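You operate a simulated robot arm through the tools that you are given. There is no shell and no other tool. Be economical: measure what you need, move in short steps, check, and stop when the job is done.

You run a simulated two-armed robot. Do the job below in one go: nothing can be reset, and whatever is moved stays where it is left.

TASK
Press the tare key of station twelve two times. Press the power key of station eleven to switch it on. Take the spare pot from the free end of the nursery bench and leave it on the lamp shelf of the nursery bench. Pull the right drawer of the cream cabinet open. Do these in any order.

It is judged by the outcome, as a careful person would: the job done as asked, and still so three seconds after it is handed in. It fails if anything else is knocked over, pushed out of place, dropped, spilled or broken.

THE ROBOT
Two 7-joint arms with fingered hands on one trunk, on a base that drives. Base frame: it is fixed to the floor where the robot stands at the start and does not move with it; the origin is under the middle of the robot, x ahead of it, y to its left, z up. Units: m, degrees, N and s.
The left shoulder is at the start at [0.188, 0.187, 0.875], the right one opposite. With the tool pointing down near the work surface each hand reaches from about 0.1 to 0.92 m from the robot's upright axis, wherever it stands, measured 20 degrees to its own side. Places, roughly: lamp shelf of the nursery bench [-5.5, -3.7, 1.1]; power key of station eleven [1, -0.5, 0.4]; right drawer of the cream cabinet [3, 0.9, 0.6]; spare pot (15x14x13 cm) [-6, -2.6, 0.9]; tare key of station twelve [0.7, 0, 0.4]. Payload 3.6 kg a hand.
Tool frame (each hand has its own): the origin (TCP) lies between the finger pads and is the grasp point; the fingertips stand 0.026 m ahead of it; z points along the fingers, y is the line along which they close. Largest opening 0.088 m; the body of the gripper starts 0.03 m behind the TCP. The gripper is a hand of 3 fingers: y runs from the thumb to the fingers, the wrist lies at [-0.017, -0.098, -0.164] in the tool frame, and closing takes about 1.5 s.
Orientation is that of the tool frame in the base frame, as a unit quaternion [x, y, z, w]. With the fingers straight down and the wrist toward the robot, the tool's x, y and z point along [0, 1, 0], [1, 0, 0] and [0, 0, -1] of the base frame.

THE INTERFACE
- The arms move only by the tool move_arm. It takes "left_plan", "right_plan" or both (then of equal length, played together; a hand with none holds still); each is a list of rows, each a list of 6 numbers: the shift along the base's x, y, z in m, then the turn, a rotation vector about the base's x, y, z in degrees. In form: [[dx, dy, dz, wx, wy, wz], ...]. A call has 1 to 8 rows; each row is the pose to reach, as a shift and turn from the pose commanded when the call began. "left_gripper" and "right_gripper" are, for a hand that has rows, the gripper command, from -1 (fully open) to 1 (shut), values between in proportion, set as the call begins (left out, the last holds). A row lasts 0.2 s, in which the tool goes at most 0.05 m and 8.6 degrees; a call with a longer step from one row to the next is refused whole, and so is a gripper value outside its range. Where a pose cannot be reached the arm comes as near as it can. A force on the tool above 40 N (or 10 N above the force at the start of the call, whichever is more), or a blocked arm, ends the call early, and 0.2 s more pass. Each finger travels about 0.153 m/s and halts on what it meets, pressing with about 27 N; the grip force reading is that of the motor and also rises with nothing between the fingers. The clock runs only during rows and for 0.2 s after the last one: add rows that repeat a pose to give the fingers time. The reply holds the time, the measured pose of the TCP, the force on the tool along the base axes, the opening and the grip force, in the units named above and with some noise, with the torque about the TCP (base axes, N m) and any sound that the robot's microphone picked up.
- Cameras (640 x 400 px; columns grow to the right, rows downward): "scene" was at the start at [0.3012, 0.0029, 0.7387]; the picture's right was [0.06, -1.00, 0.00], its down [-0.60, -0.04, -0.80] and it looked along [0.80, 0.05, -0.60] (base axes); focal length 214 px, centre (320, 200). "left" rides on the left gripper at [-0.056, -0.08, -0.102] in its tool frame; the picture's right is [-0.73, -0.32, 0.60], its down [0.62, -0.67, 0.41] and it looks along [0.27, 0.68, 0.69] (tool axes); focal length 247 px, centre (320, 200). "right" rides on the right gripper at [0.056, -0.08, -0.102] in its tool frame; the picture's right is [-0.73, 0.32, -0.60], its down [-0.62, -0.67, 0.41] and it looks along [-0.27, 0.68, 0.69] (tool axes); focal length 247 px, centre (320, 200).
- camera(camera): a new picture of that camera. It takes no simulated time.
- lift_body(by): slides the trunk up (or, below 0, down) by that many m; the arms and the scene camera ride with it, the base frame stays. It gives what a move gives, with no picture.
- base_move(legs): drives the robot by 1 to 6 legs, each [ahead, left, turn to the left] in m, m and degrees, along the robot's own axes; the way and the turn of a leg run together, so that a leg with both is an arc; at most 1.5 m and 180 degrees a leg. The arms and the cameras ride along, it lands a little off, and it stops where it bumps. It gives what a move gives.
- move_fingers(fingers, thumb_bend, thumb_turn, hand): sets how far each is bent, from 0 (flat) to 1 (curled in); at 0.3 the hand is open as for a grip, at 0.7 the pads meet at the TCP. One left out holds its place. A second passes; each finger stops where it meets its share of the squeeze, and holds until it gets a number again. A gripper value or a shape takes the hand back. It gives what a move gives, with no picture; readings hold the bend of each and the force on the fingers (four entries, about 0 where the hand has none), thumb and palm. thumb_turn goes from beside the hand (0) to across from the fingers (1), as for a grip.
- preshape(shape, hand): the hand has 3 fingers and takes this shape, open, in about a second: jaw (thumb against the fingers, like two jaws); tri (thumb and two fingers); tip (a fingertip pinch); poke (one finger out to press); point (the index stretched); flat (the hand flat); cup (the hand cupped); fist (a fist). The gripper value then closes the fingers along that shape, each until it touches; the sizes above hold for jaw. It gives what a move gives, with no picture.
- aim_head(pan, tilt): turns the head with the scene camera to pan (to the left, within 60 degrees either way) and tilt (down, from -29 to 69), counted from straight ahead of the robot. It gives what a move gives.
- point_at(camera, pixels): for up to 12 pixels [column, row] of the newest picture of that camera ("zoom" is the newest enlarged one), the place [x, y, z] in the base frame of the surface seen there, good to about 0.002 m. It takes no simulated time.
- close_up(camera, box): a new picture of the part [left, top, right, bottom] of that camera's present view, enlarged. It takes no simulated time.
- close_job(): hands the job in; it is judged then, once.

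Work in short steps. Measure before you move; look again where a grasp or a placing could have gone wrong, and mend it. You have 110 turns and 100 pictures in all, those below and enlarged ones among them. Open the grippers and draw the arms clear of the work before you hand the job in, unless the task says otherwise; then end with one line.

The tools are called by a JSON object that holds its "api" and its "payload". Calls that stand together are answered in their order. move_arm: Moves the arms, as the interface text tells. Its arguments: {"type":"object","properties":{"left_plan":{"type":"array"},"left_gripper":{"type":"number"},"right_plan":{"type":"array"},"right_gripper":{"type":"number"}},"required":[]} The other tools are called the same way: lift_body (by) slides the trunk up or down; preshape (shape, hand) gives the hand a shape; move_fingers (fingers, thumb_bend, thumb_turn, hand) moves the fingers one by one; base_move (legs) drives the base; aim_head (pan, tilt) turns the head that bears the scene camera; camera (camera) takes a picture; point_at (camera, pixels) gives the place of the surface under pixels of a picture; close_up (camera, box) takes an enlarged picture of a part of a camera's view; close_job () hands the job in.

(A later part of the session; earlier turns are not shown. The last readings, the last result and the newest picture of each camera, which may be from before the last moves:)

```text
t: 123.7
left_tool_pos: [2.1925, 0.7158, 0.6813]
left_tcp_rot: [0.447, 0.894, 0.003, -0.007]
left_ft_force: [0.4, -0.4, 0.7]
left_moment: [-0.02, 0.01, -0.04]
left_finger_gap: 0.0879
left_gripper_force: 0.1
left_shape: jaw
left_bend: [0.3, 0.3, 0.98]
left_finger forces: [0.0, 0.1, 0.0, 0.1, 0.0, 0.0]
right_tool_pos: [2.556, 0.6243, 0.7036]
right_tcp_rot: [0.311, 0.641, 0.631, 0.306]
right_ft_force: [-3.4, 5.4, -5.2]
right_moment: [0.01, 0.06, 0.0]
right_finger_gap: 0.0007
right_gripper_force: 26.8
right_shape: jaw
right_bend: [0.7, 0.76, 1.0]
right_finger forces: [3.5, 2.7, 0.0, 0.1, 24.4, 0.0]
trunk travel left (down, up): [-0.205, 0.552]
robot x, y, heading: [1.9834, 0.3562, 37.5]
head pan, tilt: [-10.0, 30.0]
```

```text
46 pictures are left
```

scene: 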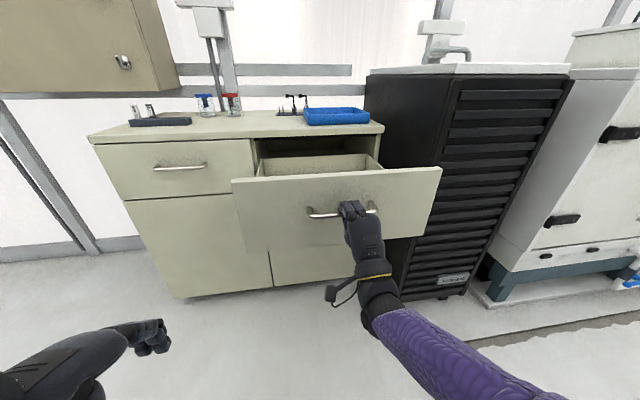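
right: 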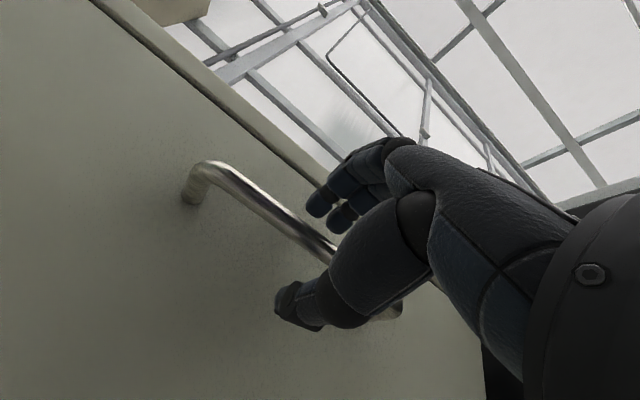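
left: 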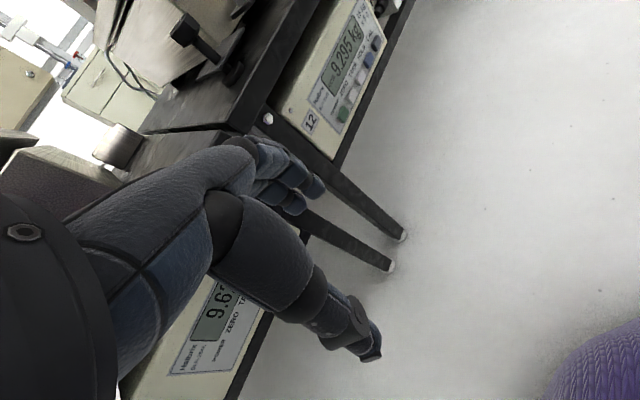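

Drawer is open about 0.32 m. I open the hand and withdraw it straight back.

{"api": "move_arm", "payload": {"right_plan": [[0, 0, 0, 0, 0, 0], [0, 0, 0, 0, 0, 0], [0, 0, 0, 0, 0, 0], [0, 0, 0, 0, 0, 0], [0, 0, 0, 0, 0, 0], [0, 0, 0, 0, 0, 0]], "right_gripper": -1}}

{"api": "move_arm", "payload": {"right_plan": [[-0.016, -0.012, 0, 0, 0, 0], [-0.032, -0.024, 0, 0, 0, 0], [-0.048, -0.036, 0, 0, 0, 0], [-0.064, -0.048, 0, 0, 0, 0], [-0.08, -0.06, 0, 0, 0, 0], [-0.096, -0.072, 0, 0, 0, 0]]}}

{"api": "camera", "payload": {"camera": "scene"}}

```text
t: 125.1
left_tool_pos: [2.192, 0.7153, 0.6784]
left_tcp_rot: [0.447, 0.894, 0.003, -0.009]
left_ft_force: [0.0, -0.7, 0.3]
left_moment: [-0.01, 0.02, 0.0]
left_finger_gap: 0.0883
left_gripper_force: 0.2
left_shape: jaw
left_bend: [0.3, 0.3, 0.98]
left_finger forces: [0.0, 0.0, 0.0, 0.0, 0.0, 0.0]
right_tool_pos: [2.5576, 0.624, 0.7044]
right_tcp_rot: [0.311, 0.641, 0.631, 0.307]
right_ft_force: [0.4, -0.8, -0.2]
right_moment: [-0.01, -0.01, 0.01]
right_finger_gap: 0.0876
right_gripper_force: 0.1
right_shape: jaw
right_bend: [0.3, 0.3, 0.98]
right_finger forces: [0.1, 0.0, 0.0, 0.0, 0.1, 0.0]
trunk travel left (down, up): [-0.205, 0.552]
robot x, y, heading: [1.9851, 0.3583, 37.3]
head pan, tilt: [-10.0, 30.0]
```

```text
t: 126.5
left_tool_pos: [2.1918, 0.7152, 0.6795]
left_tcp_rot: [0.447, 0.895, 0.003, -0.009]
left_ft_force: [0.2, -0.1, 0.5]
left_moment: [0.01, -0.03, 0.0]
left_finger_gap: 0.0878
left_gripper_force: 0.0
left_shape: jaw
left_bend: [0.3, 0.3, 0.98]
left_finger forces: [0.0, 0.0, 0.0, 0.0, 0.0, 0.0]
right_tool_pos: [2.4711, 0.5507, 0.709]
right_tcp_rot: [0.301, 0.638, 0.634, 0.318]
right_ft_force: [0.5, 0.6, -1.1]
right_moment: [0.0, 0.0, 0.0]
right_finger_gap: 0.0878
right_gripper_force: 0.0
right_shape: jaw
right_bend: [0.3, 0.3, 0.98]
right_finger forces: [0.0, 0.0, 0.0, 0.1, 0.0, 0.0]
trunk travel left (down, up): [-0.205, 0.552]
robot x, y, heading: [1.9813, 0.3595, 37.2]
head pan, tilt: [-10.0, 30.0]
```

```text
45 pictures are left
```

scene: 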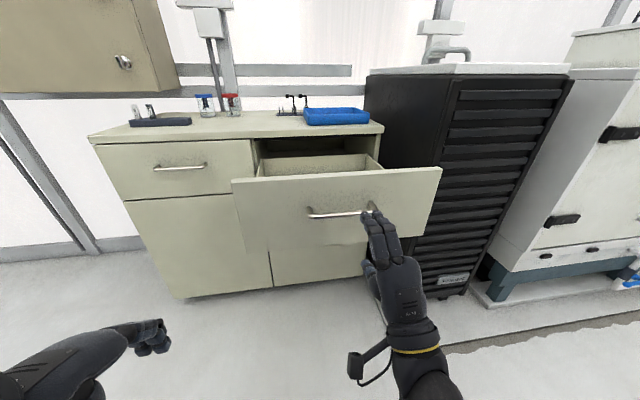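

Hand is clear of the open drawer. I turn right to face down the aisle and drive back to the cross aisle.

{"api": "base_move", "payload": {"legs": [[-0.04, 0, 0], [0, 0, -90], [1.5, 0, 0], [0.6, 0, 0]]}}

{"api": "aim_head", "payload": {"pan": 0, "tilt": 20}}

{"api": "camera", "payload": {"camera": "scene"}}

```text
t: 141.3
left_tool_pos: [3.5561, -1.5916, 0.68]
left_tcp_rot: [0.951, 0.308, 0.008, -0.004]
left_ft_force: [-0.6, -0.2, -0.1]
left_moment: [-0.01, -0.02, -0.02]
left_finger_gap: 0.0878
left_gripper_force: 0.0
left_shape: jaw
left_bend: [0.3, 0.3, 0.98]
left_finger forces: [0.0, 0.1, 0.1, 0.1, 0.1, 0.0]
right_tool_pos: [3.382, -1.8599, 0.7001]
right_tcp_rot: [0.672, 0.238, 0.216, 0.668]
right_ft_force: [0.0, -0.6, -0.8]
right_moment: [0.01, -0.02, -0.02]
right_finger_gap: 0.0875
right_gripper_force: 0.1
right_shape: jaw
right_bend: [0.3, 0.3, 0.98]
right_finger forces: [0.0, 0.0, 0.0, 0.0, 0.1, 0.0]
trunk travel left (down, up): [-0.205, 0.552]
robot x, y, heading: [3.1988, -1.3761, -53.6]
head pan, tilt: [-10.0, 30.0]
```

```text
t: 142.1
left_tool_pos: [3.5559, -1.5906, 0.6807]
left_tcp_rot: [0.951, 0.308, 0.008, -0.004]
left_ft_force: [0.1, -0.2, 0.1]
left_moment: [0.02, 0.01, -0.01]
left_finger_gap: 0.0878
left_gripper_force: 0.1
left_shape: jaw
left_bend: [0.3, 0.3, 0.98]
left_finger forces: [0.0, 0.0, 0.0, 0.1, 0.0, 0.0]
right_tool_pos: [3.382, -1.8608, 0.6994]
right_tcp_rot: [0.671, 0.238, 0.216, 0.668]
right_ft_force: [0.8, 0.5, -0.1]
right_moment: [0.03, 0.02, 0.02]
right_finger_gap: 0.0876
right_gripper_force: 0.0
right_shape: jaw
right_bend: [0.3, 0.3, 0.98]
right_finger forces: [0.0, 0.0, 0.1, 0.1, 0.0, 0.1]
trunk travel left (down, up): [-0.205, 0.552]
robot x, y, heading: [3.2044, -1.3796, -53.9]
head pan, tilt: [0.0, 20.0]
```

```text
44 pictures are left
```

scene: 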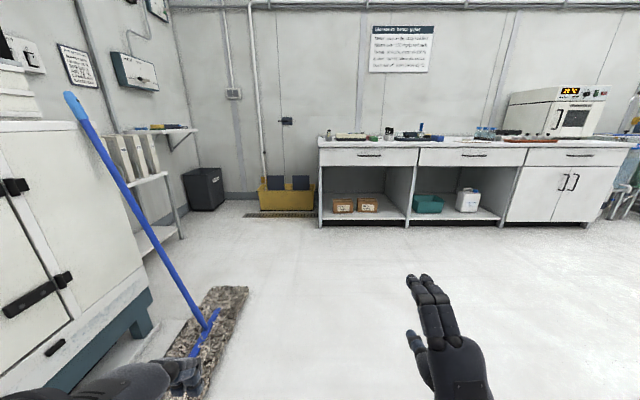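

The mop is at (205,340) close to my left hand's track; I measure it.

{"api": "point_at", "payload": {"camera": "scene", "pixels": [[245, 300], [215, 370], [200, 390], [240, 290], [155, 245], [70, 97], [205, 325]]}}

```text
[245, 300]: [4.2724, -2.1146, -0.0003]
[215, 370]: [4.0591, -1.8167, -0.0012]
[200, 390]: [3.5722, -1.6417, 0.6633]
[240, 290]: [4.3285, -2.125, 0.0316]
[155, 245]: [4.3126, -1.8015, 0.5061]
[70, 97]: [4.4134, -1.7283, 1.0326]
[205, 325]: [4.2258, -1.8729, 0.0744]
```

Mop edge sits at n≈2.15, I'm at 1.735. I go ahead 0.75, sidestep right, ahead again, then turn right to look along the cross aisle.

{"api": "base_move", "payload": {"legs": [[0.75, 0, 0.5], [0, -0.5, 0], [0.45, 0, 0], [0, 0, -90]]}}

{"api": "camera", "payload": {"camera": "scene"}}

```text
t: 154.8
left_tool_pos: [3.3218, -3.0025, 0.6797]
left_tcp_rot: [0.896, -0.443, 0.008, 0.003]
left_ft_force: [0.0, 0.5, -0.1]
left_moment: [0.0, 0.02, 0.04]
left_finger_gap: 0.0877
left_gripper_force: 0.1
left_shape: jaw
left_bend: [0.3, 0.3, 0.98]
left_finger forces: [0.1, 0.0, 0.0, 0.0, 0.0, 0.0]
right_tool_pos: [3.0479, -2.8357, 0.6994]
right_tcp_rot: [0.646, -0.298, -0.312, 0.629]
right_ft_force: [-0.5, -0.2, -0.5]
right_moment: [0.0, -0.01, -0.01]
right_finger_gap: 0.0878
right_gripper_force: 0.0
right_shape: jaw
right_bend: [0.3, 0.3, 0.98]
right_finger forces: [0.0, 0.0, 0.0, 0.0, 0.1, 0.0]
trunk travel left (down, up): [-0.205, 0.552]
robot x, y, heading: [3.5281, -2.6436, -142.5]
head pan, tilt: [0.0, 20.0]
```

```text
43 pictures are left
```

scene: 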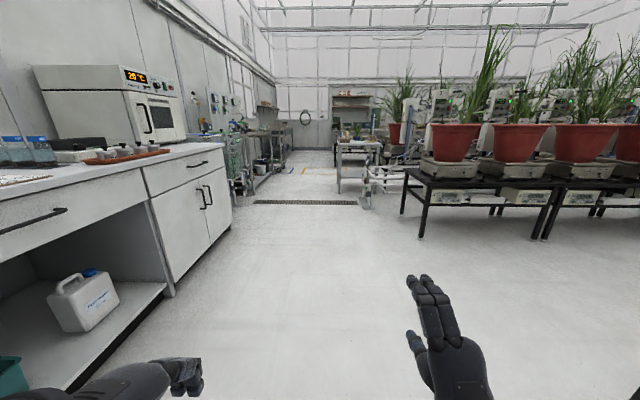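

A corridor continues ahead. I measure its boundaries.

{"api": "point_at", "payload": {"camera": "scene", "pixels": [[232, 226], [234, 195], [252, 185], [285, 163], [338, 192], [365, 205], [403, 212], [345, 122], [300, 205], [310, 168], [350, 150], [305, 150]]}}

{"api": "close_up", "payload": {"camera": "scene", "box": [200, 80, 440, 230]}}

```text
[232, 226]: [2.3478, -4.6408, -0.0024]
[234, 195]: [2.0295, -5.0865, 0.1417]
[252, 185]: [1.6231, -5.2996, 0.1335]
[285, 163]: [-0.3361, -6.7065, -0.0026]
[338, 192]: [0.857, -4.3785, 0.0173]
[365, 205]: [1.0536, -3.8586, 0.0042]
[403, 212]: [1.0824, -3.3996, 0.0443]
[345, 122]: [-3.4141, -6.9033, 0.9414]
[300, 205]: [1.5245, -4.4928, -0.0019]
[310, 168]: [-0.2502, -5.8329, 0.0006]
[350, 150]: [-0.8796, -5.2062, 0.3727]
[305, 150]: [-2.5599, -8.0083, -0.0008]
```

```text
2.67 times, centred on (320, 155) of scene
```

zoom: 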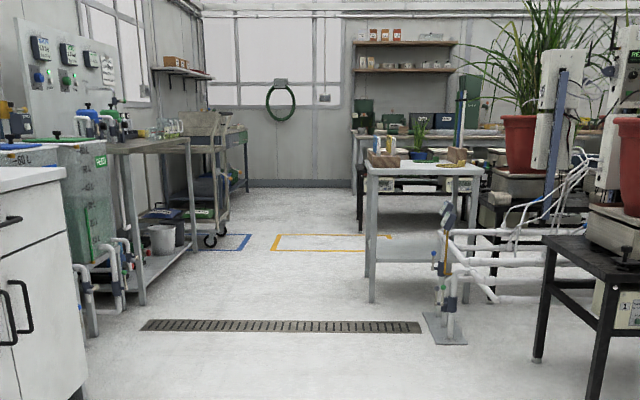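

Corridor between r≈4.02 and 5.15; I shift left 0.36 m to its centre and drive along it.

{"api": "base_move", "payload": {"legs": [[0, 0.36, -0.6], [1.5, 0, 0], [1.5, 0, 0]]}}

{"api": "camera", "payload": {"camera": "scene"}}

```text
t: 171.3
left_tool_pos: [1.1771, -5.172, 0.6797]
left_tcp_rot: [0.899, -0.437, 0.009, 0.003]
left_ft_force: [0.2, -0.3, 0.4]
left_moment: [0.0, 0.03, -0.03]
left_finger_gap: 0.0878
left_gripper_force: 0.1
left_shape: jaw
left_bend: [0.3, 0.3, 0.98]
left_finger forces: [0.1, 0.0, 0.0, 0.0, 0.0, 0.0]
right_tool_pos: [0.9007, -5.0076, 0.6992]
right_tcp_rot: [0.649, -0.294, -0.309, 0.63]
right_ft_force: [0.3, 0.2, 0.6]
right_moment: [0.0, 0.03, 0.0]
right_finger_gap: 0.0878
right_gripper_force: 0.0
right_shape: jaw
right_bend: [0.3, 0.3, 0.98]
right_finger forces: [0.0, 0.1, 0.0, 0.1, 0.0, 0.0]
trunk travel left (down, up): [-0.205, 0.552]
robot x, y, heading: [1.3741, -4.8105, -141.5]
head pan, tilt: [0.0, 20.0]
```

```text
41 pictures are left
```

scene: 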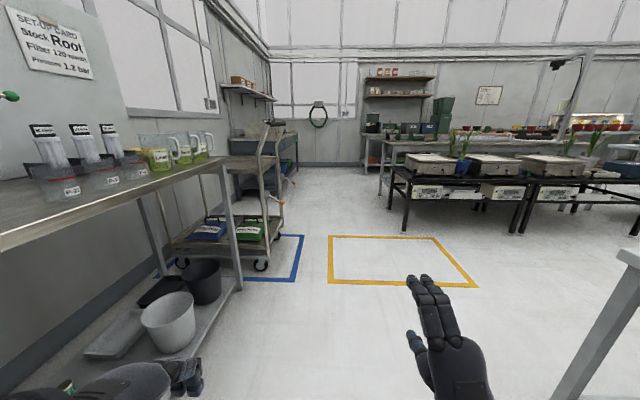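

I measure the trolley, the tables and the far bench (lit lamp at (600,118)).

{"api": "point_at", "payload": {"camera": "scene", "pixels": [[240, 290], [280, 200], [262, 268], [283, 245], [404, 232], [392, 205], [385, 160], [600, 120], [600, 330], [600, 155], [525, 232], [560, 125]]}}

{"api": "close_up", "payload": {"camera": "scene", "box": [360, 60, 640, 240]}}

```text
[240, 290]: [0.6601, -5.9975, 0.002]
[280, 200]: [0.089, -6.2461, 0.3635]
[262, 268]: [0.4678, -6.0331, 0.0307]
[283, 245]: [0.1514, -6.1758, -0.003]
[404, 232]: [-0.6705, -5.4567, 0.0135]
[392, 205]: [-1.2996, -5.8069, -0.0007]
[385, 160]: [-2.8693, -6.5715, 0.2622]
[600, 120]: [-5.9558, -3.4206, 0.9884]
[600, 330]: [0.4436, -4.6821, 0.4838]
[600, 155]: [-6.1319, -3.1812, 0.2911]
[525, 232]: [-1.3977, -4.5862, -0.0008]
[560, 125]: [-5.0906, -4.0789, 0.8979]
```

```text
2.22 times, centred on (500, 150) of scene
```

zoom: 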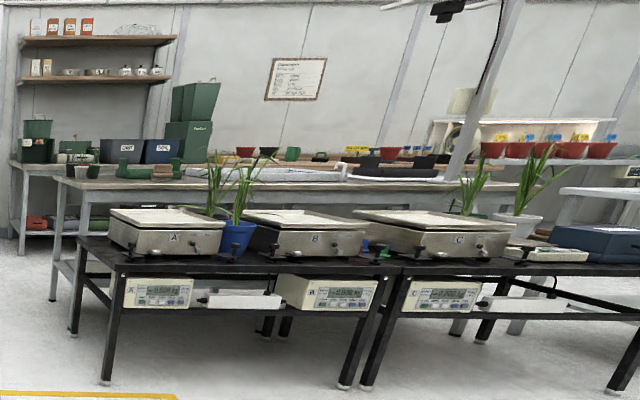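

Path ahead runs between trolley (r≈5.03) and low bench (r≈3.96). I shift right to r≈4.46, fix the heading, and go on.

{"api": "base_move", "payload": {"legs": [[0, -0.21, -1.8], [1.3, 0, 0]]}}

{"api": "camera", "payload": {"camera": "scene"}}

```text
t: 179.1
left_tool_pos: [0.0211, -5.8118, 0.6802]
left_tcp_rot: [0.9, -0.435, 0.009, 0.002]
left_ft_force: [0.8, -0.4, -0.3]
left_moment: [-0.01, 0.0, -0.02]
left_finger_gap: 0.0881
left_gripper_force: 0.1
left_shape: jaw
left_bend: [0.3, 0.3, 0.98]
left_finger forces: [0.1, 0.0, 0.1, 0.1, 0.0, 0.1]
right_tool_pos: [-0.257, -5.6484, 0.6986]
right_tcp_rot: [0.649, -0.293, -0.307, 0.631]
right_ft_force: [0.3, 0.2, 0.3]
right_moment: [0.0, 0.01, -0.04]
right_finger_gap: 0.0876
right_gripper_force: 0.1
right_shape: jaw
right_bend: [0.3, 0.3, 0.98]
right_finger forces: [0.1, 0.0, 0.1, 0.1, 0.0, 0.0]
trunk travel left (down, up): [-0.205, 0.552]
robot x, y, heading: [0.2204, -5.4495, -141.4]
head pan, tilt: [0.0, 20.0]
```

```text
39 pictures are left
```

scene: 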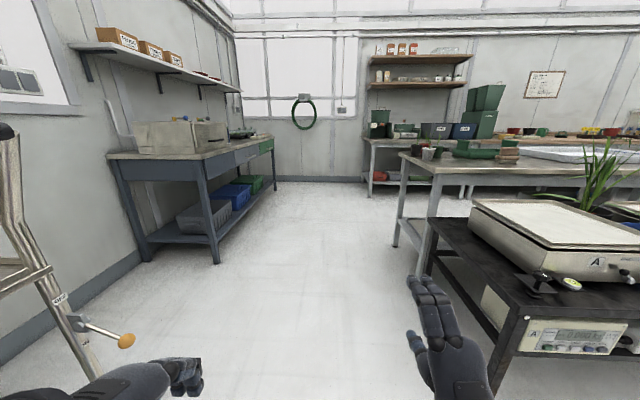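

I measure the trolley knob (126,340), the black bench corner and the tables beyond.

{"api": "point_at", "payload": {"camera": "scene", "pixels": [[126, 340], [50, 300], [490, 395], [435, 270], [415, 270], [400, 160], [370, 195], [395, 245], [216, 262], [365, 145], [640, 130], [470, 195]]}}

```text
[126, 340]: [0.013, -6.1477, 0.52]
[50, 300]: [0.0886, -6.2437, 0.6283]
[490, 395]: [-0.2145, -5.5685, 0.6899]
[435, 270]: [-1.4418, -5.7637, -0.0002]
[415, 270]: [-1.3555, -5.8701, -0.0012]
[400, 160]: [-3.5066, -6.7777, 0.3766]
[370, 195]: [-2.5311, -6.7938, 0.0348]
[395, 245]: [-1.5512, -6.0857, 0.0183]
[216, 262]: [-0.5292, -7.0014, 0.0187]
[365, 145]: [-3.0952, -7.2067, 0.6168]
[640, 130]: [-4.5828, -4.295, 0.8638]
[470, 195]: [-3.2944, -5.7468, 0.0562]
```

Knob at r≈4.93, bench at 3.96: I centre to r≈4.44 and drive forward to n≈-4.5.

{"api": "base_move", "payload": {"legs": [[0, -0.05, -2], [1.4, 0, 0]]}}

{"api": "aim_head", "payload": {"pan": -20, "tilt": 25}}

{"api": "camera", "payload": {"camera": "scene"}}

```text
t: 186.6
left_tool_pos: [-1.1475, -6.5802, 0.6798]
left_tcp_rot: [0.888, -0.459, 0.008, 0.003]
left_ft_force: [0.2, -0.5, 0.2]
left_moment: [0.01, 0.02, 0.01]
left_finger_gap: 0.0876
left_gripper_force: 0.1
left_shape: jaw
left_bend: [0.3, 0.3, 0.98]
left_finger forces: [0.0, 0.0, 0.0, 0.1, 0.1, 0.0]
right_tool_pos: [-1.4158, -6.4021, 0.7006]
right_tcp_rot: [0.642, -0.309, -0.324, 0.622]
right_ft_force: [-0.2, -0.2, 0.5]
right_moment: [-0.04, 0.01, 0.04]
right_finger_gap: 0.0876
right_gripper_force: 0.1
right_shape: jaw
right_bend: [0.3, 0.3, 0.98]
right_finger forces: [0.0, 0.0, 0.1, 0.0, 0.1, 0.1]
trunk travel left (down, up): [-0.205, 0.552]
robot x, y, heading: [-0.9272, -6.2256, -144.5]
head pan, tilt: [0.0, 20.0]
```

```text
t: 187.4
left_tool_pos: [-1.1468, -6.5793, 0.68]
left_tcp_rot: [0.888, -0.459, 0.008, 0.003]
left_ft_force: [-0.8, -0.5, -1.0]
left_moment: [-0.03, 0.01, -0.01]
left_finger_gap: 0.0878
left_gripper_force: 0.2
left_shape: jaw
left_bend: [0.3, 0.3, 0.98]
left_finger forces: [0.1, 0.1, 0.1, 0.1, 0.0, 0.0]
right_tool_pos: [-1.4154, -6.4013, 0.7009]
right_tcp_rot: [0.641, -0.309, -0.324, 0.623]
right_ft_force: [-1.2, 0.3, -0.4]
right_moment: [0.0, 0.01, 0.0]
right_finger_gap: 0.0876
right_gripper_force: 0.0
right_shape: jaw
right_bend: [0.3, 0.3, 0.98]
right_finger forces: [0.0, 0.1, 0.0, 0.1, 0.0, 0.0]
trunk travel left (down, up): [-0.205, 0.552]
robot x, y, heading: [-0.9301, -6.2309, -144.3]
head pan, tilt: [-20.0, 25.0]
```

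```text
38 pictures are left
```

scene: 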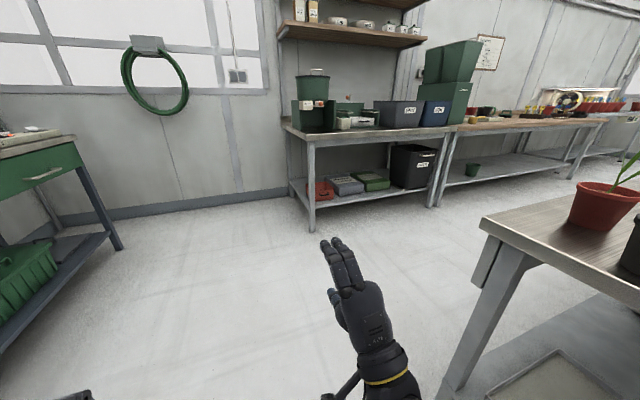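

I measure the grey table corner at right and the wall bench's front line.

{"api": "point_at", "payload": {"camera": "scene", "pixels": [[482, 222], [520, 250], [460, 380], [311, 230], [433, 206], [310, 135], [570, 178], [600, 122], [470, 170], [120, 248]]}}

```text
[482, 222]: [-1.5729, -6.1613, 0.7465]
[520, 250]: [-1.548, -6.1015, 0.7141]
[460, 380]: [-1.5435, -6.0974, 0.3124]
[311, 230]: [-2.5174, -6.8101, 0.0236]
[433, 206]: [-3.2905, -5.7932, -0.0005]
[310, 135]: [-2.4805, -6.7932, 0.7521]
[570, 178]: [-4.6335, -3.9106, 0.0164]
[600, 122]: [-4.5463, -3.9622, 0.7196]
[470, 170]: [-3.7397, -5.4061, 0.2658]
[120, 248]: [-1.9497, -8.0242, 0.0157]
```

The aisle in front of the wall bench is n -4.96 to -6.06. I raise the trunk 0.3, advance 1 m, turn right and look along it.

{"api": "lift_body", "payload": {"by": 0.3}}

{"api": "base_move", "payload": {"legs": [[1.02, 0, 1.2], [0, 0, -90]]}}

{"api": "aim_head", "payload": {"pan": 0, "tilt": 25}}

{"api": "camera", "payload": {"camera": "scene"}}

```text
t: 190.4
left_tool_pos: [-1.1365, -6.588, 0.9713]
left_tcp_rot: [0.887, -0.461, 0.028, 0.006]
left_ft_force: [0.5, -0.4, 0.4]
left_moment: [0.03, 0.02, 0.0]
left_finger_gap: 0.0877
left_gripper_force: 0.2
left_shape: jaw
left_bend: [0.3, 0.3, 0.98]
left_finger forces: [0.1, 0.1, 0.0, 0.1, 0.0, 0.1]
right_tool_pos: [-1.4168, -6.4018, 0.9996]
right_tcp_rot: [0.642, -0.308, -0.325, 0.622]
right_ft_force: [-0.4, -1.0, 1.1]
right_moment: [-0.03, -0.01, -0.02]
right_finger_gap: 0.0874
right_gripper_force: 0.0
right_shape: jaw
right_bend: [0.3, 0.3, 0.98]
right_finger forces: [0.0, 0.0, 0.0, 0.0, 0.0, 0.0]
trunk travel left (down, up): [-0.505, 0.252]
robot x, y, heading: [-0.9334, -6.2309, -144.3]
head pan, tilt: [-20.0, 25.0]
```

```text
t: 199.4
left_tool_pos: [-2.1411, -6.6762, 0.9761]
left_tcp_rot: [-0.347, 0.937, -0.01, -0.025]
left_ft_force: [-0.2, -0.5, 0.0]
left_moment: [-0.01, 0.02, 0.02]
left_finger_gap: 0.0877
left_gripper_force: 0.1
left_shape: jaw
left_bend: [0.3, 0.3, 0.98]
left_finger forces: [0.0, 0.1, 0.0, 0.1, 0.0, 0.0]
right_tool_pos: [-1.9816, -6.3818, 0.9999]
right_tcp_rot: [-0.269, 0.659, 0.658, -0.245]
right_ft_force: [-0.9, -0.1, 0.2]
right_moment: [0.02, -0.01, -0.01]
right_finger_gap: 0.0875
right_gripper_force: 0.0
right_shape: jaw
right_bend: [0.3, 0.3, 0.98]
right_finger forces: [0.1, 0.0, 0.0, 0.0, 0.0, 0.1]
trunk travel left (down, up): [-0.505, 0.252]
robot x, y, heading: [-1.7605, -6.8492, 131.1]
head pan, tilt: [-20.0, 25.0]
```

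```text
t: 200.2
left_tool_pos: [-2.1421, -6.6773, 0.976]
left_tcp_rot: [-0.349, 0.937, -0.01, -0.027]
left_ft_force: [0.9, 0.6, -0.3]
left_moment: [-0.02, 0.02, -0.01]
left_finger_gap: 0.0877
left_gripper_force: 0.1
left_shape: jaw
left_bend: [0.3, 0.3, 0.98]
left_finger forces: [0.0, 0.0, 0.0, 0.0, 0.1, 0.0]
right_tool_pos: [-1.9824, -6.3811, 0.9991]
right_tcp_rot: [-0.271, 0.659, 0.658, -0.243]
right_ft_force: [-0.1, -0.3, 0.1]
right_moment: [-0.01, 0.03, 0.02]
right_finger_gap: 0.0875
right_gripper_force: 0.0
right_shape: jaw
right_bend: [0.3, 0.3, 0.98]
right_finger forces: [0.0, 0.0, 0.1, 0.1, 0.0, 0.1]
trunk travel left (down, up): [-0.505, 0.252]
robot x, y, heading: [-1.7613, -6.8531, 131.3]
head pan, tilt: [0.0, 25.0]
```

```text
37 pictures are left
```

scene: 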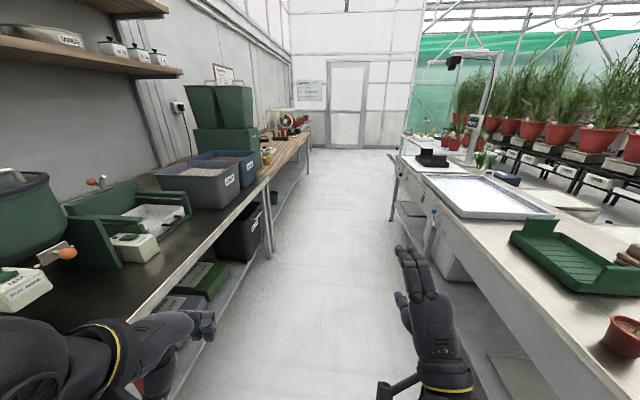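

Aisle is clear. I correct heading by -4.3° and drive ahead 2.8 m.

{"api": "base_move", "payload": {"legs": [[0, -0.02, -4.3], [1.4, 0, 0], [1.4, 0, 0]]}}

{"api": "camera", "payload": {"camera": "scene"}}

```text
t: 214.3
left_tool_pos: [-3.8103, -4.4097, 0.9757]
left_tcp_rot: [-0.322, 0.946, -0.01, -0.027]
left_ft_force: [0.4, -0.9, 0.1]
left_moment: [0.02, -0.02, -0.01]
left_finger_gap: 0.0878
left_gripper_force: 0.0
left_shape: jaw
left_bend: [0.3, 0.3, 0.98]
left_finger forces: [0.1, 0.0, 0.0, 0.0, 0.0, 0.0]
right_tool_pos: [-3.6333, -4.124, 0.9998]
right_tcp_rot: [-0.251, 0.667, 0.665, -0.225]
right_ft_force: [0.3, 0.1, 0.3]
right_moment: [0.0, 0.0, 0.02]
right_finger_gap: 0.0876
right_gripper_force: 0.1
right_shape: jaw
right_bend: [0.3, 0.3, 0.98]
right_finger forces: [0.0, 0.0, 0.0, 0.0, 0.0, 0.0]
trunk travel left (down, up): [-0.505, 0.252]
robot x, y, heading: [-3.4355, -4.604, 128.6]
head pan, tilt: [0.0, 25.0]
```

```text
36 pictures are left
```

scene: 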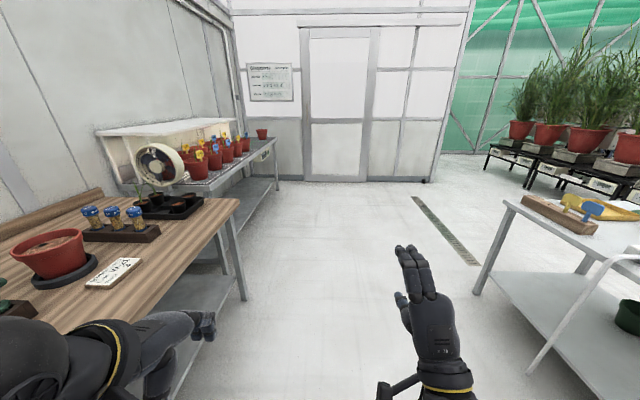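

The nursery bench is ahead on the left; the spare pot seems to be at (262,133) at its far end. I zoom in.

{"api": "close_up", "payload": {"camera": "scene", "box": [80, 95, 300, 235]}}

{"api": "point_at", "payload": {"camera": "zoom", "pixels": [[530, 112], [530, 128], [450, 165], [560, 145], [120, 95], [330, 75], [300, 115], [250, 230], [300, 260], [560, 250], [460, 400], [350, 100]]}}

```text
2.86 times, centred on (190, 165) of scene
```

zoom: 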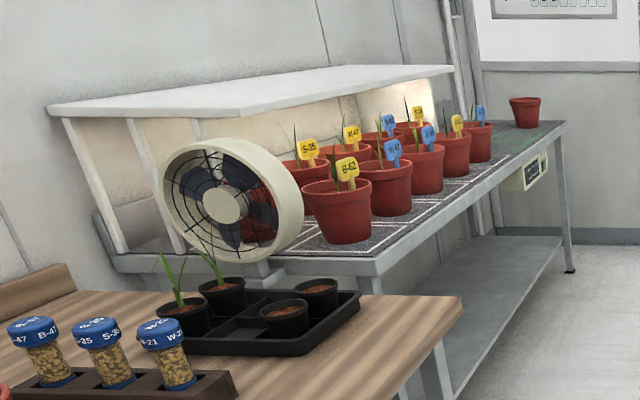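

```text
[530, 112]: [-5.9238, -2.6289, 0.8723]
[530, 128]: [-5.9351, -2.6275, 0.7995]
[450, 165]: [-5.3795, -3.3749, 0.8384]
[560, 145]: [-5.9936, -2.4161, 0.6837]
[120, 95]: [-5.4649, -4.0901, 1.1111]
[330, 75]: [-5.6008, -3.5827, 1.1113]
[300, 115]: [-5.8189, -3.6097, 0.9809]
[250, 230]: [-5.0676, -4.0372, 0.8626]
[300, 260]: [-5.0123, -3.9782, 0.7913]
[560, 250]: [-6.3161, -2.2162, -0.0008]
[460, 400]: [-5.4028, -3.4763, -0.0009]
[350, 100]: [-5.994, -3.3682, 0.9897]
```

The lamp shelf is the white canopy top (z≈1.11); the spare pot stands near (-5.94,-2.62) on the bench end. I drive on to be opposite the pot and turn to face the bench.

{"api": "base_move", "payload": {"legs": [[0, -0.05, -1.7], [1.4, 0, 0], [1.4, 0, 0], [0, 0, 90]]}}

{"api": "camera", "payload": {"camera": "scene"}}

```text
t: 232.0
left_tool_pos: [-5.2617, -2.7248, 0.9761]
left_tcp_rot: [0.892, -0.451, 0.026, 0.011]
left_ft_force: [-0.8, 0.2, 0.4]
left_moment: [-0.02, -0.06, 0.04]
left_finger_gap: 0.0878
left_gripper_force: 0.1
left_shape: jaw
left_bend: [0.3, 0.3, 0.98]
left_finger forces: [0.1, 0.0, 0.1, 0.0, 0.1, 0.1]
right_tool_pos: [-5.5445, -2.5437, 0.9997]
right_tcp_rot: [0.646, -0.3, -0.318, 0.626]
right_ft_force: [-0.7, -0.2, -1.2]
right_moment: [-0.04, -0.02, 0.0]
right_finger_gap: 0.0877
right_gripper_force: 0.0
right_shape: jaw
right_bend: [0.3, 0.3, 0.98]
right_finger forces: [0.0, 0.0, 0.1, 0.0, 0.1, 0.0]
trunk travel left (down, up): [-0.505, 0.252]
robot x, y, heading: [-5.0597, -2.3608, -142.7]
head pan, tilt: [0.0, 25.0]
```

```text
34 pictures are left
```

scene: 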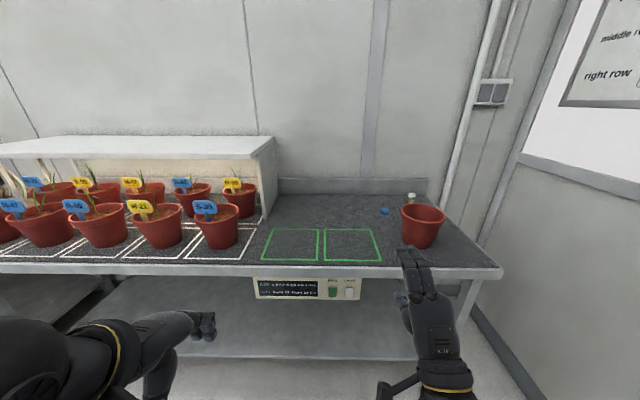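

Clear view. I zoom on the pot and the shelf and measure.

{"api": "point_at", "payload": {"camera": "scene", "pixels": [[402, 208], [444, 212], [422, 203], [421, 218], [420, 248], [410, 198], [384, 210], [421, 268], [250, 157], [272, 138], [150, 158], [150, 137]]}}

{"api": "close_up", "payload": {"camera": "scene", "box": [360, 180, 480, 280]}}

{"api": "close_up", "payload": {"camera": "scene", "box": [0, 110, 300, 280]}}

```text
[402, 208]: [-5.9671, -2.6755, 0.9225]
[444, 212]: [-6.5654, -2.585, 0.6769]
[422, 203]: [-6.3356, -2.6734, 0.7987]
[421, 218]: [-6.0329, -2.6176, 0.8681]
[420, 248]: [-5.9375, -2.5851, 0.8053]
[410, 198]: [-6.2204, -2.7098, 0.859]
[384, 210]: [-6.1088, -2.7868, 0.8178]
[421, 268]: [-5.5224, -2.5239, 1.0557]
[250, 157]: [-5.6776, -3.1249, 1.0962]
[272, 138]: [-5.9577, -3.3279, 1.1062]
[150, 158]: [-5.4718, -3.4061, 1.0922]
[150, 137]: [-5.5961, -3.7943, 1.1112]
```

```text
4.00 times, centred on (420, 230) of scene
```

zoom: 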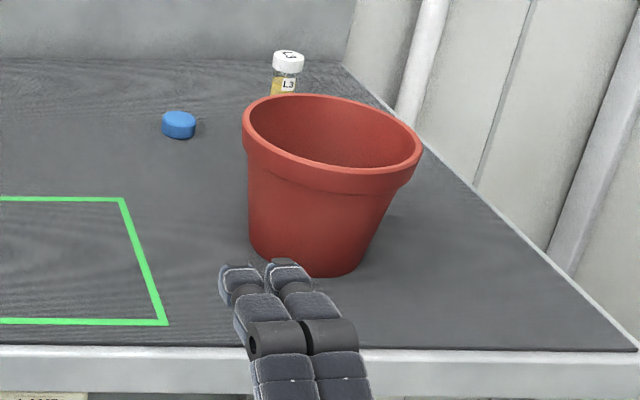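

```text
2.13 times, centred on (150, 195) of scene
```

zoom: 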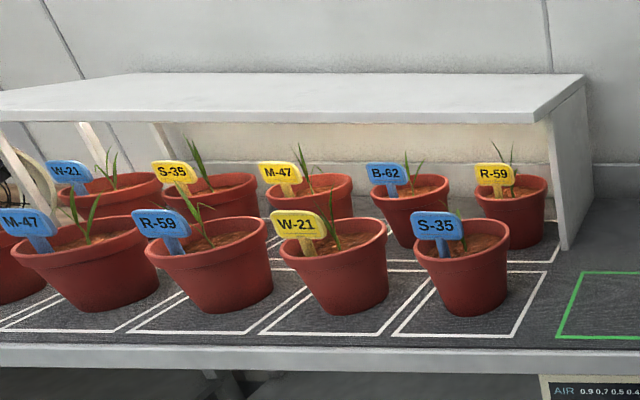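

The pot is empty, rim at z≈0.92; a vial and blue cap stand behind it. I turn the right hand to point down (raising it 9 cm), staying over the aisle.

{"api": "move_arm", "payload": {"right_plan": [[0, 0, 0.012, 4.92, -6.56, 0], [0, 0, 0.024, 9.84, -13.12, 0], [0, 0, 0.036, 14.76, -19.68, 0], [0, 0, 0.048, 19.68, -26.24, 0], [0, 0, 0.06, 24.6, -32.8, 0], [0, 0, 0.072, 29.52, -39.36, 0], [0, 0, 0.084, 34.44, -45.92, 0]]}}

{"api": "move_arm", "payload": {"right_plan": [[0, 0, 0.0, 4.92, -6.56, 0], [0, 0, 0.0, 9.84, -13.12, 0], [0, 0, 0.0, 14.76, -19.68, 0], [0, 0, 0.0, 19.56, -26.1, 0], [0, 0, 0.0, 19.56, -26.1, 0]]}}

{"api": "camera", "payload": {"camera": "scene"}}

```text
t: 233.2
left_tool_pos: [-5.2614, -2.7247, 0.9767]
left_tcp_rot: [0.892, -0.45, 0.027, 0.012]
left_ft_force: [-0.6, -0.3, 0.1]
left_moment: [0.01, -0.01, -0.04]
left_finger_gap: 0.088
left_gripper_force: 0.1
left_shape: jaw
left_bend: [0.3, 0.3, 0.98]
left_finger forces: [0.1, 0.1, 0.1, 0.0, 0.0, 0.0]
right_tool_pos: [-5.5783, -2.5072, 1.0464]
right_tcp_rot: [0.82, -0.336, -0.269, 0.377]
right_ft_force: [-0.1, 1.1, -0.6]
right_moment: [0.01, -0.06, 0.02]
right_finger_gap: 0.0878
right_gripper_force: 0.0
right_shape: jaw
right_bend: [0.3, 0.3, 0.98]
right_finger forces: [0.1, 0.0, 0.0, 0.0, 0.0, 0.1]
trunk travel left (down, up): [-0.505, 0.252]
robot x, y, heading: [-5.061, -2.3532, -143.0]
head pan, tilt: [0.0, 25.0]
stopped in row 5 (right hand): the arm was blocked; the commanded pose is now the measured one
```

```text
t: 234.4
left_tool_pos: [-5.2618, -2.7245, 0.9769]
left_tcp_rot: [0.892, -0.451, 0.027, 0.012]
left_ft_force: [1.5, 0.5, 0.7]
left_moment: [0.02, -0.04, 0.01]
left_finger_gap: 0.088
left_gripper_force: 0.0
left_shape: jaw
left_bend: [0.3, 0.3, 0.98]
left_finger forces: [0.0, 0.1, 0.1, 0.1, 0.0, 0.0]
right_tool_pos: [-5.5768, -2.5088, 1.0477]
right_tcp_rot: [0.911, -0.363, -0.128, 0.149]
right_ft_force: [-0.3, -0.2, -0.3]
right_moment: [-0.03, 0.0, 0.03]
right_finger_gap: 0.0874
right_gripper_force: 0.0
right_shape: jaw
right_bend: [0.3, 0.3, 0.98]
right_finger forces: [0.1, 0.1, 0.0, 0.0, 0.0, 0.1]
trunk travel left (down, up): [-0.505, 0.252]
robot x, y, heading: [-5.059, -2.3558, -142.7]
head pan, tilt: [0.0, 25.0]
```

```text
31 pictures are left
```

scene: 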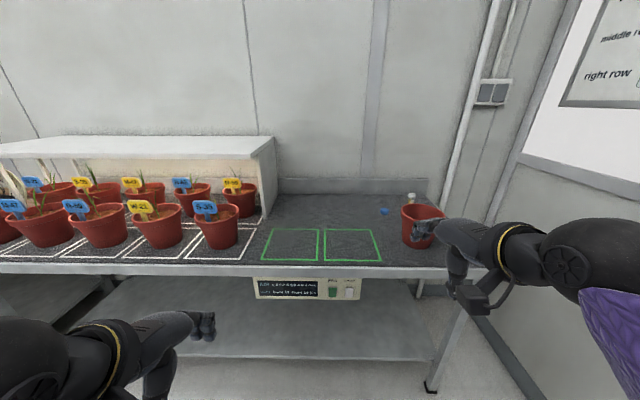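

The arm stopped once mid-turn, but it then finished most of the way. I check for wall clearance to the right and measure the pot rim.

{"api": "close_up", "payload": {"camera": "scene", "box": [380, 185, 470, 260]}}

{"api": "point_at", "payload": {"camera": "zoom", "pixels": [[155, 105], [160, 130], [200, 170], [250, 178], [300, 120], [345, 130], [240, 102], [210, 200], [200, 280], [240, 300], [225, 165], [180, 160]]}}

{"api": "point_at", "payload": {"camera": "scene", "pixels": [[560, 150], [620, 200], [540, 360], [600, 225], [640, 320], [520, 250]]}}

```text
5.33 times, centred on (425, 222) of scene
```

zoom: 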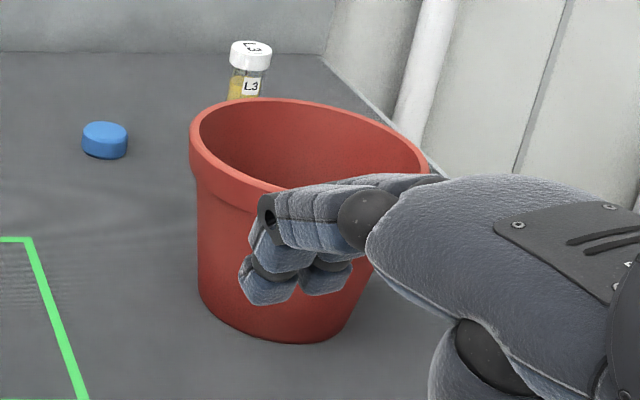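

```text
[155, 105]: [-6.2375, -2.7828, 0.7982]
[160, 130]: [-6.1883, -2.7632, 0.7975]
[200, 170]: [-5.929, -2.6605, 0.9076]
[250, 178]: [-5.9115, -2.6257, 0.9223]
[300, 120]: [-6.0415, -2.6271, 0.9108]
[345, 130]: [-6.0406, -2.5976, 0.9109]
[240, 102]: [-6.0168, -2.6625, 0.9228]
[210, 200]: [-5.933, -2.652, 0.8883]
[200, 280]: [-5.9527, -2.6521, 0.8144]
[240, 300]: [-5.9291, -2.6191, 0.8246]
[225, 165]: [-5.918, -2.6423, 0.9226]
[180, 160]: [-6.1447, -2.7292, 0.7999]
```

```text
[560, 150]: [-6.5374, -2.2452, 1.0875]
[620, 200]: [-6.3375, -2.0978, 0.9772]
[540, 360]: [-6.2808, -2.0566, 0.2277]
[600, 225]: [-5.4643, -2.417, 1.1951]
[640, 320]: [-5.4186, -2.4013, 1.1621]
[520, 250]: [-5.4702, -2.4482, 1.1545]
```

Rim centre ≈(-5.977,-2.604), outer radius ≈0.071, top z 0.923; the right wall is far off. I square up the hand, then shift the base right 0.2 and ahead 0.17.

{"api": "move_arm", "payload": {"right_plan": [[0, 0, 0.01, 2.4, -3.2, -4.2], [0, 0, 0.02, 4.8, -6.4, -8.3], [0, 0, 0.02, 4.8, -6.4, -8.3]]}}

{"api": "base_move", "payload": {"legs": [[0, -0.2, -0.4], [0.17, 0, 0]]}}

{"api": "camera", "payload": {"camera": "scene"}}

{"api": "camera", "payload": {"camera": "right"}}

```text
t: 235.2
left_tool_pos: [-5.2618, -2.7243, 0.9761]
left_tcp_rot: [0.892, -0.451, 0.027, 0.013]
left_ft_force: [0.7, -0.4, 0.0]
left_moment: [-0.02, 0.02, 0.0]
left_finger_gap: 0.0876
left_gripper_force: 0.1
left_shape: jaw
left_bend: [0.3, 0.3, 0.98]
left_finger forces: [0.0, 0.0, 0.0, 0.0, 0.0, 0.0]
right_tool_pos: [-5.5859, -2.494, 1.0627]
right_tcp_rot: [0.891, -0.431, -0.123, 0.068]
right_ft_force: [0.6, 0.5, -0.2]
right_moment: [0.02, 0.0, 0.01]
right_finger_gap: 0.0876
right_gripper_force: 0.0
right_shape: jaw
right_bend: [0.3, 0.3, 0.98]
right_finger forces: [0.0, 0.0, 0.0, 0.1, 0.0, 0.0]
trunk travel left (down, up): [-0.505, 0.252]
robot x, y, heading: [-5.0599, -2.3573, -143.0]
head pan, tilt: [0.0, 25.0]
```

```text
t: 237.9
left_tool_pos: [-5.5271, -2.6661, 0.9752]
left_tcp_rot: [0.891, -0.453, 0.027, 0.011]
left_ft_force: [0.6, -0.6, 0.3]
left_moment: [0.03, -0.01, 0.0]
left_finger_gap: 0.0877
left_gripper_force: 0.1
left_shape: jaw
left_bend: [0.3, 0.3, 0.98]
left_finger forces: [0.0, 0.0, 0.0, 0.0, 0.0, 0.0]
right_tool_pos: [-5.8521, -2.435, 1.0639]
right_tcp_rot: [0.89, -0.433, -0.123, 0.071]
right_ft_force: [-0.7, -0.6, -0.4]
right_moment: [0.04, -0.03, 0.0]
right_finger_gap: 0.0877
right_gripper_force: 0.0
right_shape: jaw
right_bend: [0.3, 0.3, 0.98]
right_finger forces: [0.0, 0.0, 0.1, 0.0, 0.1, 0.0]
trunk travel left (down, up): [-0.505, 0.252]
robot x, y, heading: [-5.3243, -2.2982, -143.1]
head pan, tilt: [0.0, 25.0]
```

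```text
29 pictures are left
```

scene: 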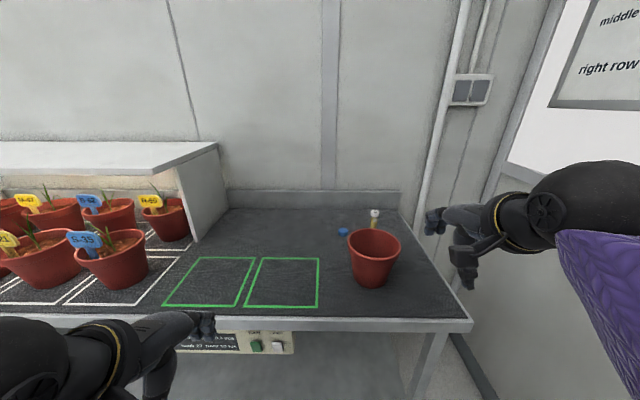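

```text
28 pictures are left
```

right: 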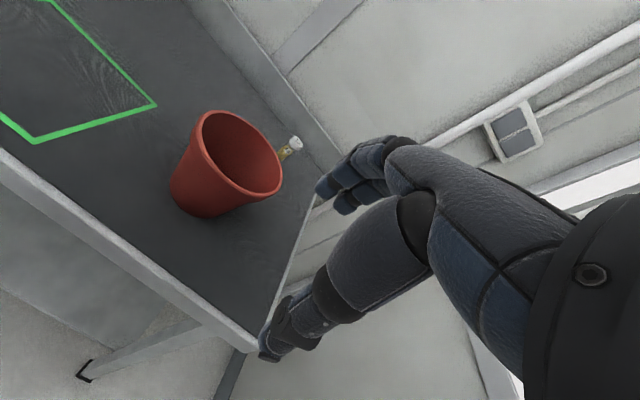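

I re-measure the rim from here in the new pictures.

{"api": "point_at", "payload": {"camera": "scene", "pixels": [[349, 241], [399, 244], [372, 230], [373, 258], [360, 255], [387, 257], [371, 284], [345, 325], [373, 265]]}}

{"api": "point_at", "payload": {"camera": "right", "pixels": [[203, 118], [190, 150], [205, 180], [240, 197], [275, 193], [270, 150], [225, 113]]}}

```text
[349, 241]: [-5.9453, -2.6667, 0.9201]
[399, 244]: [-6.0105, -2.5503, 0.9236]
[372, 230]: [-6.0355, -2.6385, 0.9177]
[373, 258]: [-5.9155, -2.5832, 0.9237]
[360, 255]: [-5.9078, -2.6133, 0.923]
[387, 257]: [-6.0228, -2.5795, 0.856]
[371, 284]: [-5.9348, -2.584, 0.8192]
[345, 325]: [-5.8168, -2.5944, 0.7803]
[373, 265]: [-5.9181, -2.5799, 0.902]
```

```text
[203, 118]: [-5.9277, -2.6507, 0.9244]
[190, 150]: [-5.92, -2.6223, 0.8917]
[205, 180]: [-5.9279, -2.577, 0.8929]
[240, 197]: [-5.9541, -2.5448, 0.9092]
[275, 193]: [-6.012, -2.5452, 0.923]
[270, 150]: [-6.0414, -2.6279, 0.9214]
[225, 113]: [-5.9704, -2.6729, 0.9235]
```

Rim centre refined to (-5.977,-2.609). I level the hand's roll and move over the near rim at a safe height.

{"api": "move_arm", "payload": {"right_plan": [[-0.018, -0.033, 0, -1.8, -1.35, 0], [-0.036, -0.067, -0.01, -3.6, -2.7, 0], [-0.054, -0.1, -0.02, -5.4, -4.05, 0], [-0.072, -0.134, -0.03, -7.2, -5.4, 0], [-0.072, -0.134, -0.03, -7.2, -5.4, 0]], "right_gripper": -1}}

{"api": "close_up", "payload": {"camera": "scene", "box": [300, 170, 460, 310]}}

{"api": "camera", "payload": {"camera": "right"}}

```text
t: 239.1
left_tool_pos: [-5.5249, -2.6647, 0.9776]
left_tcp_rot: [0.892, -0.452, 0.026, 0.013]
left_ft_force: [-0.4, 0.1, -0.1]
left_moment: [-0.02, 0.01, 0.03]
left_finger_gap: 0.0875
left_gripper_force: 0.1
left_shape: jaw
left_bend: [0.3, 0.3, 0.98]
left_finger forces: [0.0, 0.0, 0.0, 0.0, 0.0, 0.0]
right_tool_pos: [-5.9225, -2.5704, 1.0362]
right_tcp_rot: [0.889, -0.442, -0.053, 0.108]
right_ft_force: [-0.1, -0.7, 0.3]
right_moment: [0.04, 0.0, 0.0]
right_finger_gap: 0.0881
right_gripper_force: 0.0
right_shape: jaw
right_bend: [0.3, 0.3, 0.98]
right_finger forces: [0.0, 0.1, 0.1, 0.1, 0.0, 0.1]
trunk travel left (down, up): [-0.505, 0.252]
robot x, y, heading: [-5.3257, -2.2945, -143.0]
head pan, tilt: [0.0, 25.0]
```

```text
2.86 times, centred on (380, 240) of scene
```

zoom: 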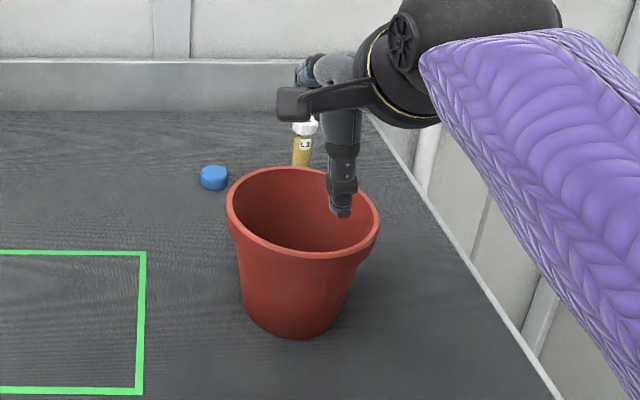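

```text
26 pictures are left
```

right: 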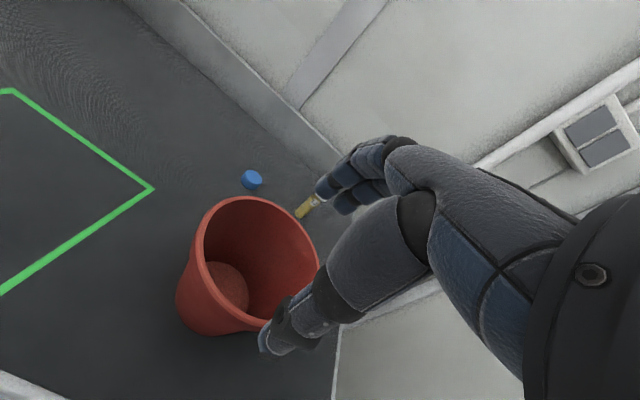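

The hand straddles the near rim. I descend 13.5 cm in steps.

{"api": "move_arm", "payload": {"right_plan": [[0, 0, -0.03, 0, 0, 0], [0, 0, -0.06, 0, 0, 0], [0, 0, -0.085, 0, 0, 0], [0, 0, -0.11, 0, 0, 0], [0, 0, -0.11, 0, 0, 0]]}}

{"api": "close_up", "payload": {"camera": "scene", "box": [300, 170, 460, 310]}}

{"api": "camera", "payload": {"camera": "right"}}

```text
t: 240.3
left_tool_pos: [-5.5256, -2.6642, 0.9757]
left_tcp_rot: [0.892, -0.452, 0.027, 0.013]
left_ft_force: [0.4, 0.1, 0.6]
left_moment: [0.03, 0.01, 0.04]
left_finger_gap: 0.0878
left_gripper_force: 0.0
left_shape: jaw
left_bend: [0.3, 0.3, 0.98]
left_finger forces: [0.0, 0.1, 0.0, 0.0, 0.0, 0.0]
right_tool_pos: [-5.9232, -2.5707, 0.926]
right_tcp_rot: [0.889, -0.442, -0.054, 0.107]
right_ft_force: [0.1, 0.0, -0.1]
right_moment: [-0.02, 0.0, -0.01]
right_finger_gap: 0.0878
right_gripper_force: 0.1
right_shape: jaw
right_bend: [0.3, 0.3, 0.98]
right_finger forces: [0.0, 0.0, 0.0, 0.1, 0.0, 0.0]
trunk travel left (down, up): [-0.505, 0.252]
robot x, y, heading: [-5.3263, -2.2966, -143.0]
head pan, tilt: [0.0, 25.0]
```

```text
2.86 times, centred on (380, 240) of scene
```

zoom: 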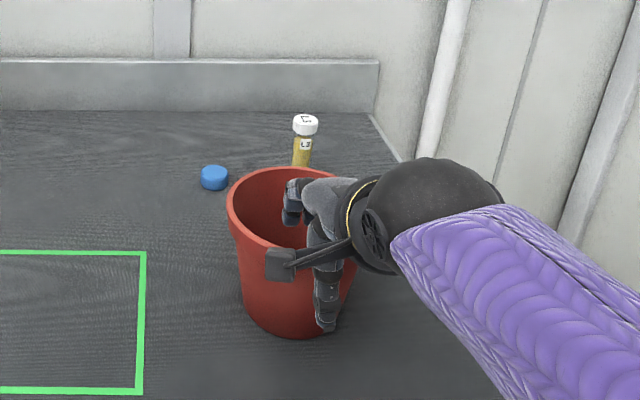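

```text
24 pictures are left
```

right: 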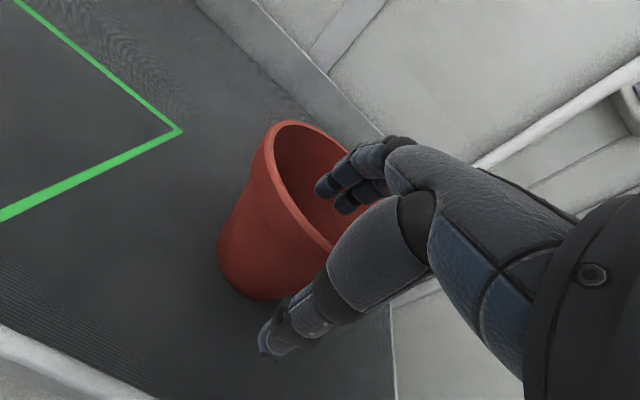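

Fingers are inside, thumb outside. I lower 18 mm more and close.

{"api": "move_arm", "payload": {"right_plan": [[0, 0, -0.01, 0, 0, 0], [0, 0, -0.018, 0, 0, 0]]}}

{"api": "move_arm", "payload": {"right_plan": [[0, 0, 0, 0, 0, 0], [0, 0, 0, 0, 0, 0], [0, 0, 0, 0, 0, 0], [0, 0, 0, 0, 0, 0], [0, 0, 0, 0, 0, 0], [0, 0, 0, 0, 0, 0]], "right_gripper": 1}}

{"api": "camera", "payload": {"camera": "right"}}

```text
t: 240.9
left_tool_pos: [-5.5263, -2.6649, 0.9757]
left_tcp_rot: [0.892, -0.452, 0.027, 0.013]
left_ft_force: [-0.1, 0.3, 0.2]
left_moment: [-0.02, 0.03, -0.01]
left_finger_gap: 0.0877
left_gripper_force: 0.0
left_shape: jaw
left_bend: [0.3, 0.3, 0.98]
left_finger forces: [0.1, 0.0, 0.0, 0.1, 0.0, 0.1]
right_tool_pos: [-5.9244, -2.5705, 0.9086]
right_tcp_rot: [0.889, -0.441, -0.054, 0.107]
right_ft_force: [0.3, 0.2, -0.1]
right_moment: [0.03, -0.03, -0.02]
right_finger_gap: 0.0879
right_gripper_force: 0.1
right_shape: jaw
right_bend: [0.3, 0.3, 0.98]
right_finger forces: [0.0, 0.1, 0.1, 0.1, 0.1, 0.1]
trunk travel left (down, up): [-0.505, 0.252]
robot x, y, heading: [-5.324, -2.2995, -143.3]
head pan, tilt: [0.0, 25.0]
```

```text
t: 242.3
left_tool_pos: [-5.5257, -2.6655, 0.9757]
left_tcp_rot: [0.891, -0.453, 0.027, 0.013]
left_ft_force: [0.5, -0.2, 0.1]
left_moment: [0.0, 0.02, -0.01]
left_finger_gap: 0.0881
left_gripper_force: 0.1
left_shape: jaw
left_bend: [0.3, 0.3, 0.98]
left_finger forces: [0.1, 0.1, 0.1, 0.1, 0.1, 0.1]
right_tool_pos: [-5.9233, -2.571, 0.9077]
right_tcp_rot: [0.889, -0.442, -0.054, 0.106]
right_ft_force: [-0.3, -0.5, 0.0]
right_moment: [-0.03, 0.0, 0.0]
right_finger_gap: 0.0005
right_gripper_force: 27.0
right_shape: jaw
right_bend: [0.69, 0.7, 1.0]
right_finger forces: [11.5, 13.0, 0.1, 0.0, 24.4, 0.1]
trunk travel left (down, up): [-0.505, 0.252]
robot x, y, heading: [-5.3263, -2.2963, -143.2]
head pan, tilt: [0.0, 25.0]
```

```text
23 pictures are left
```

right: 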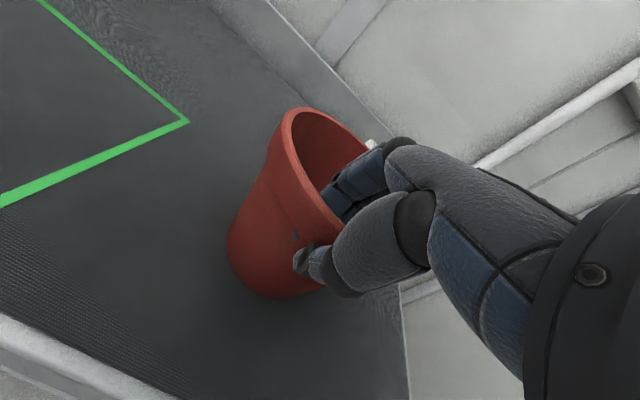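

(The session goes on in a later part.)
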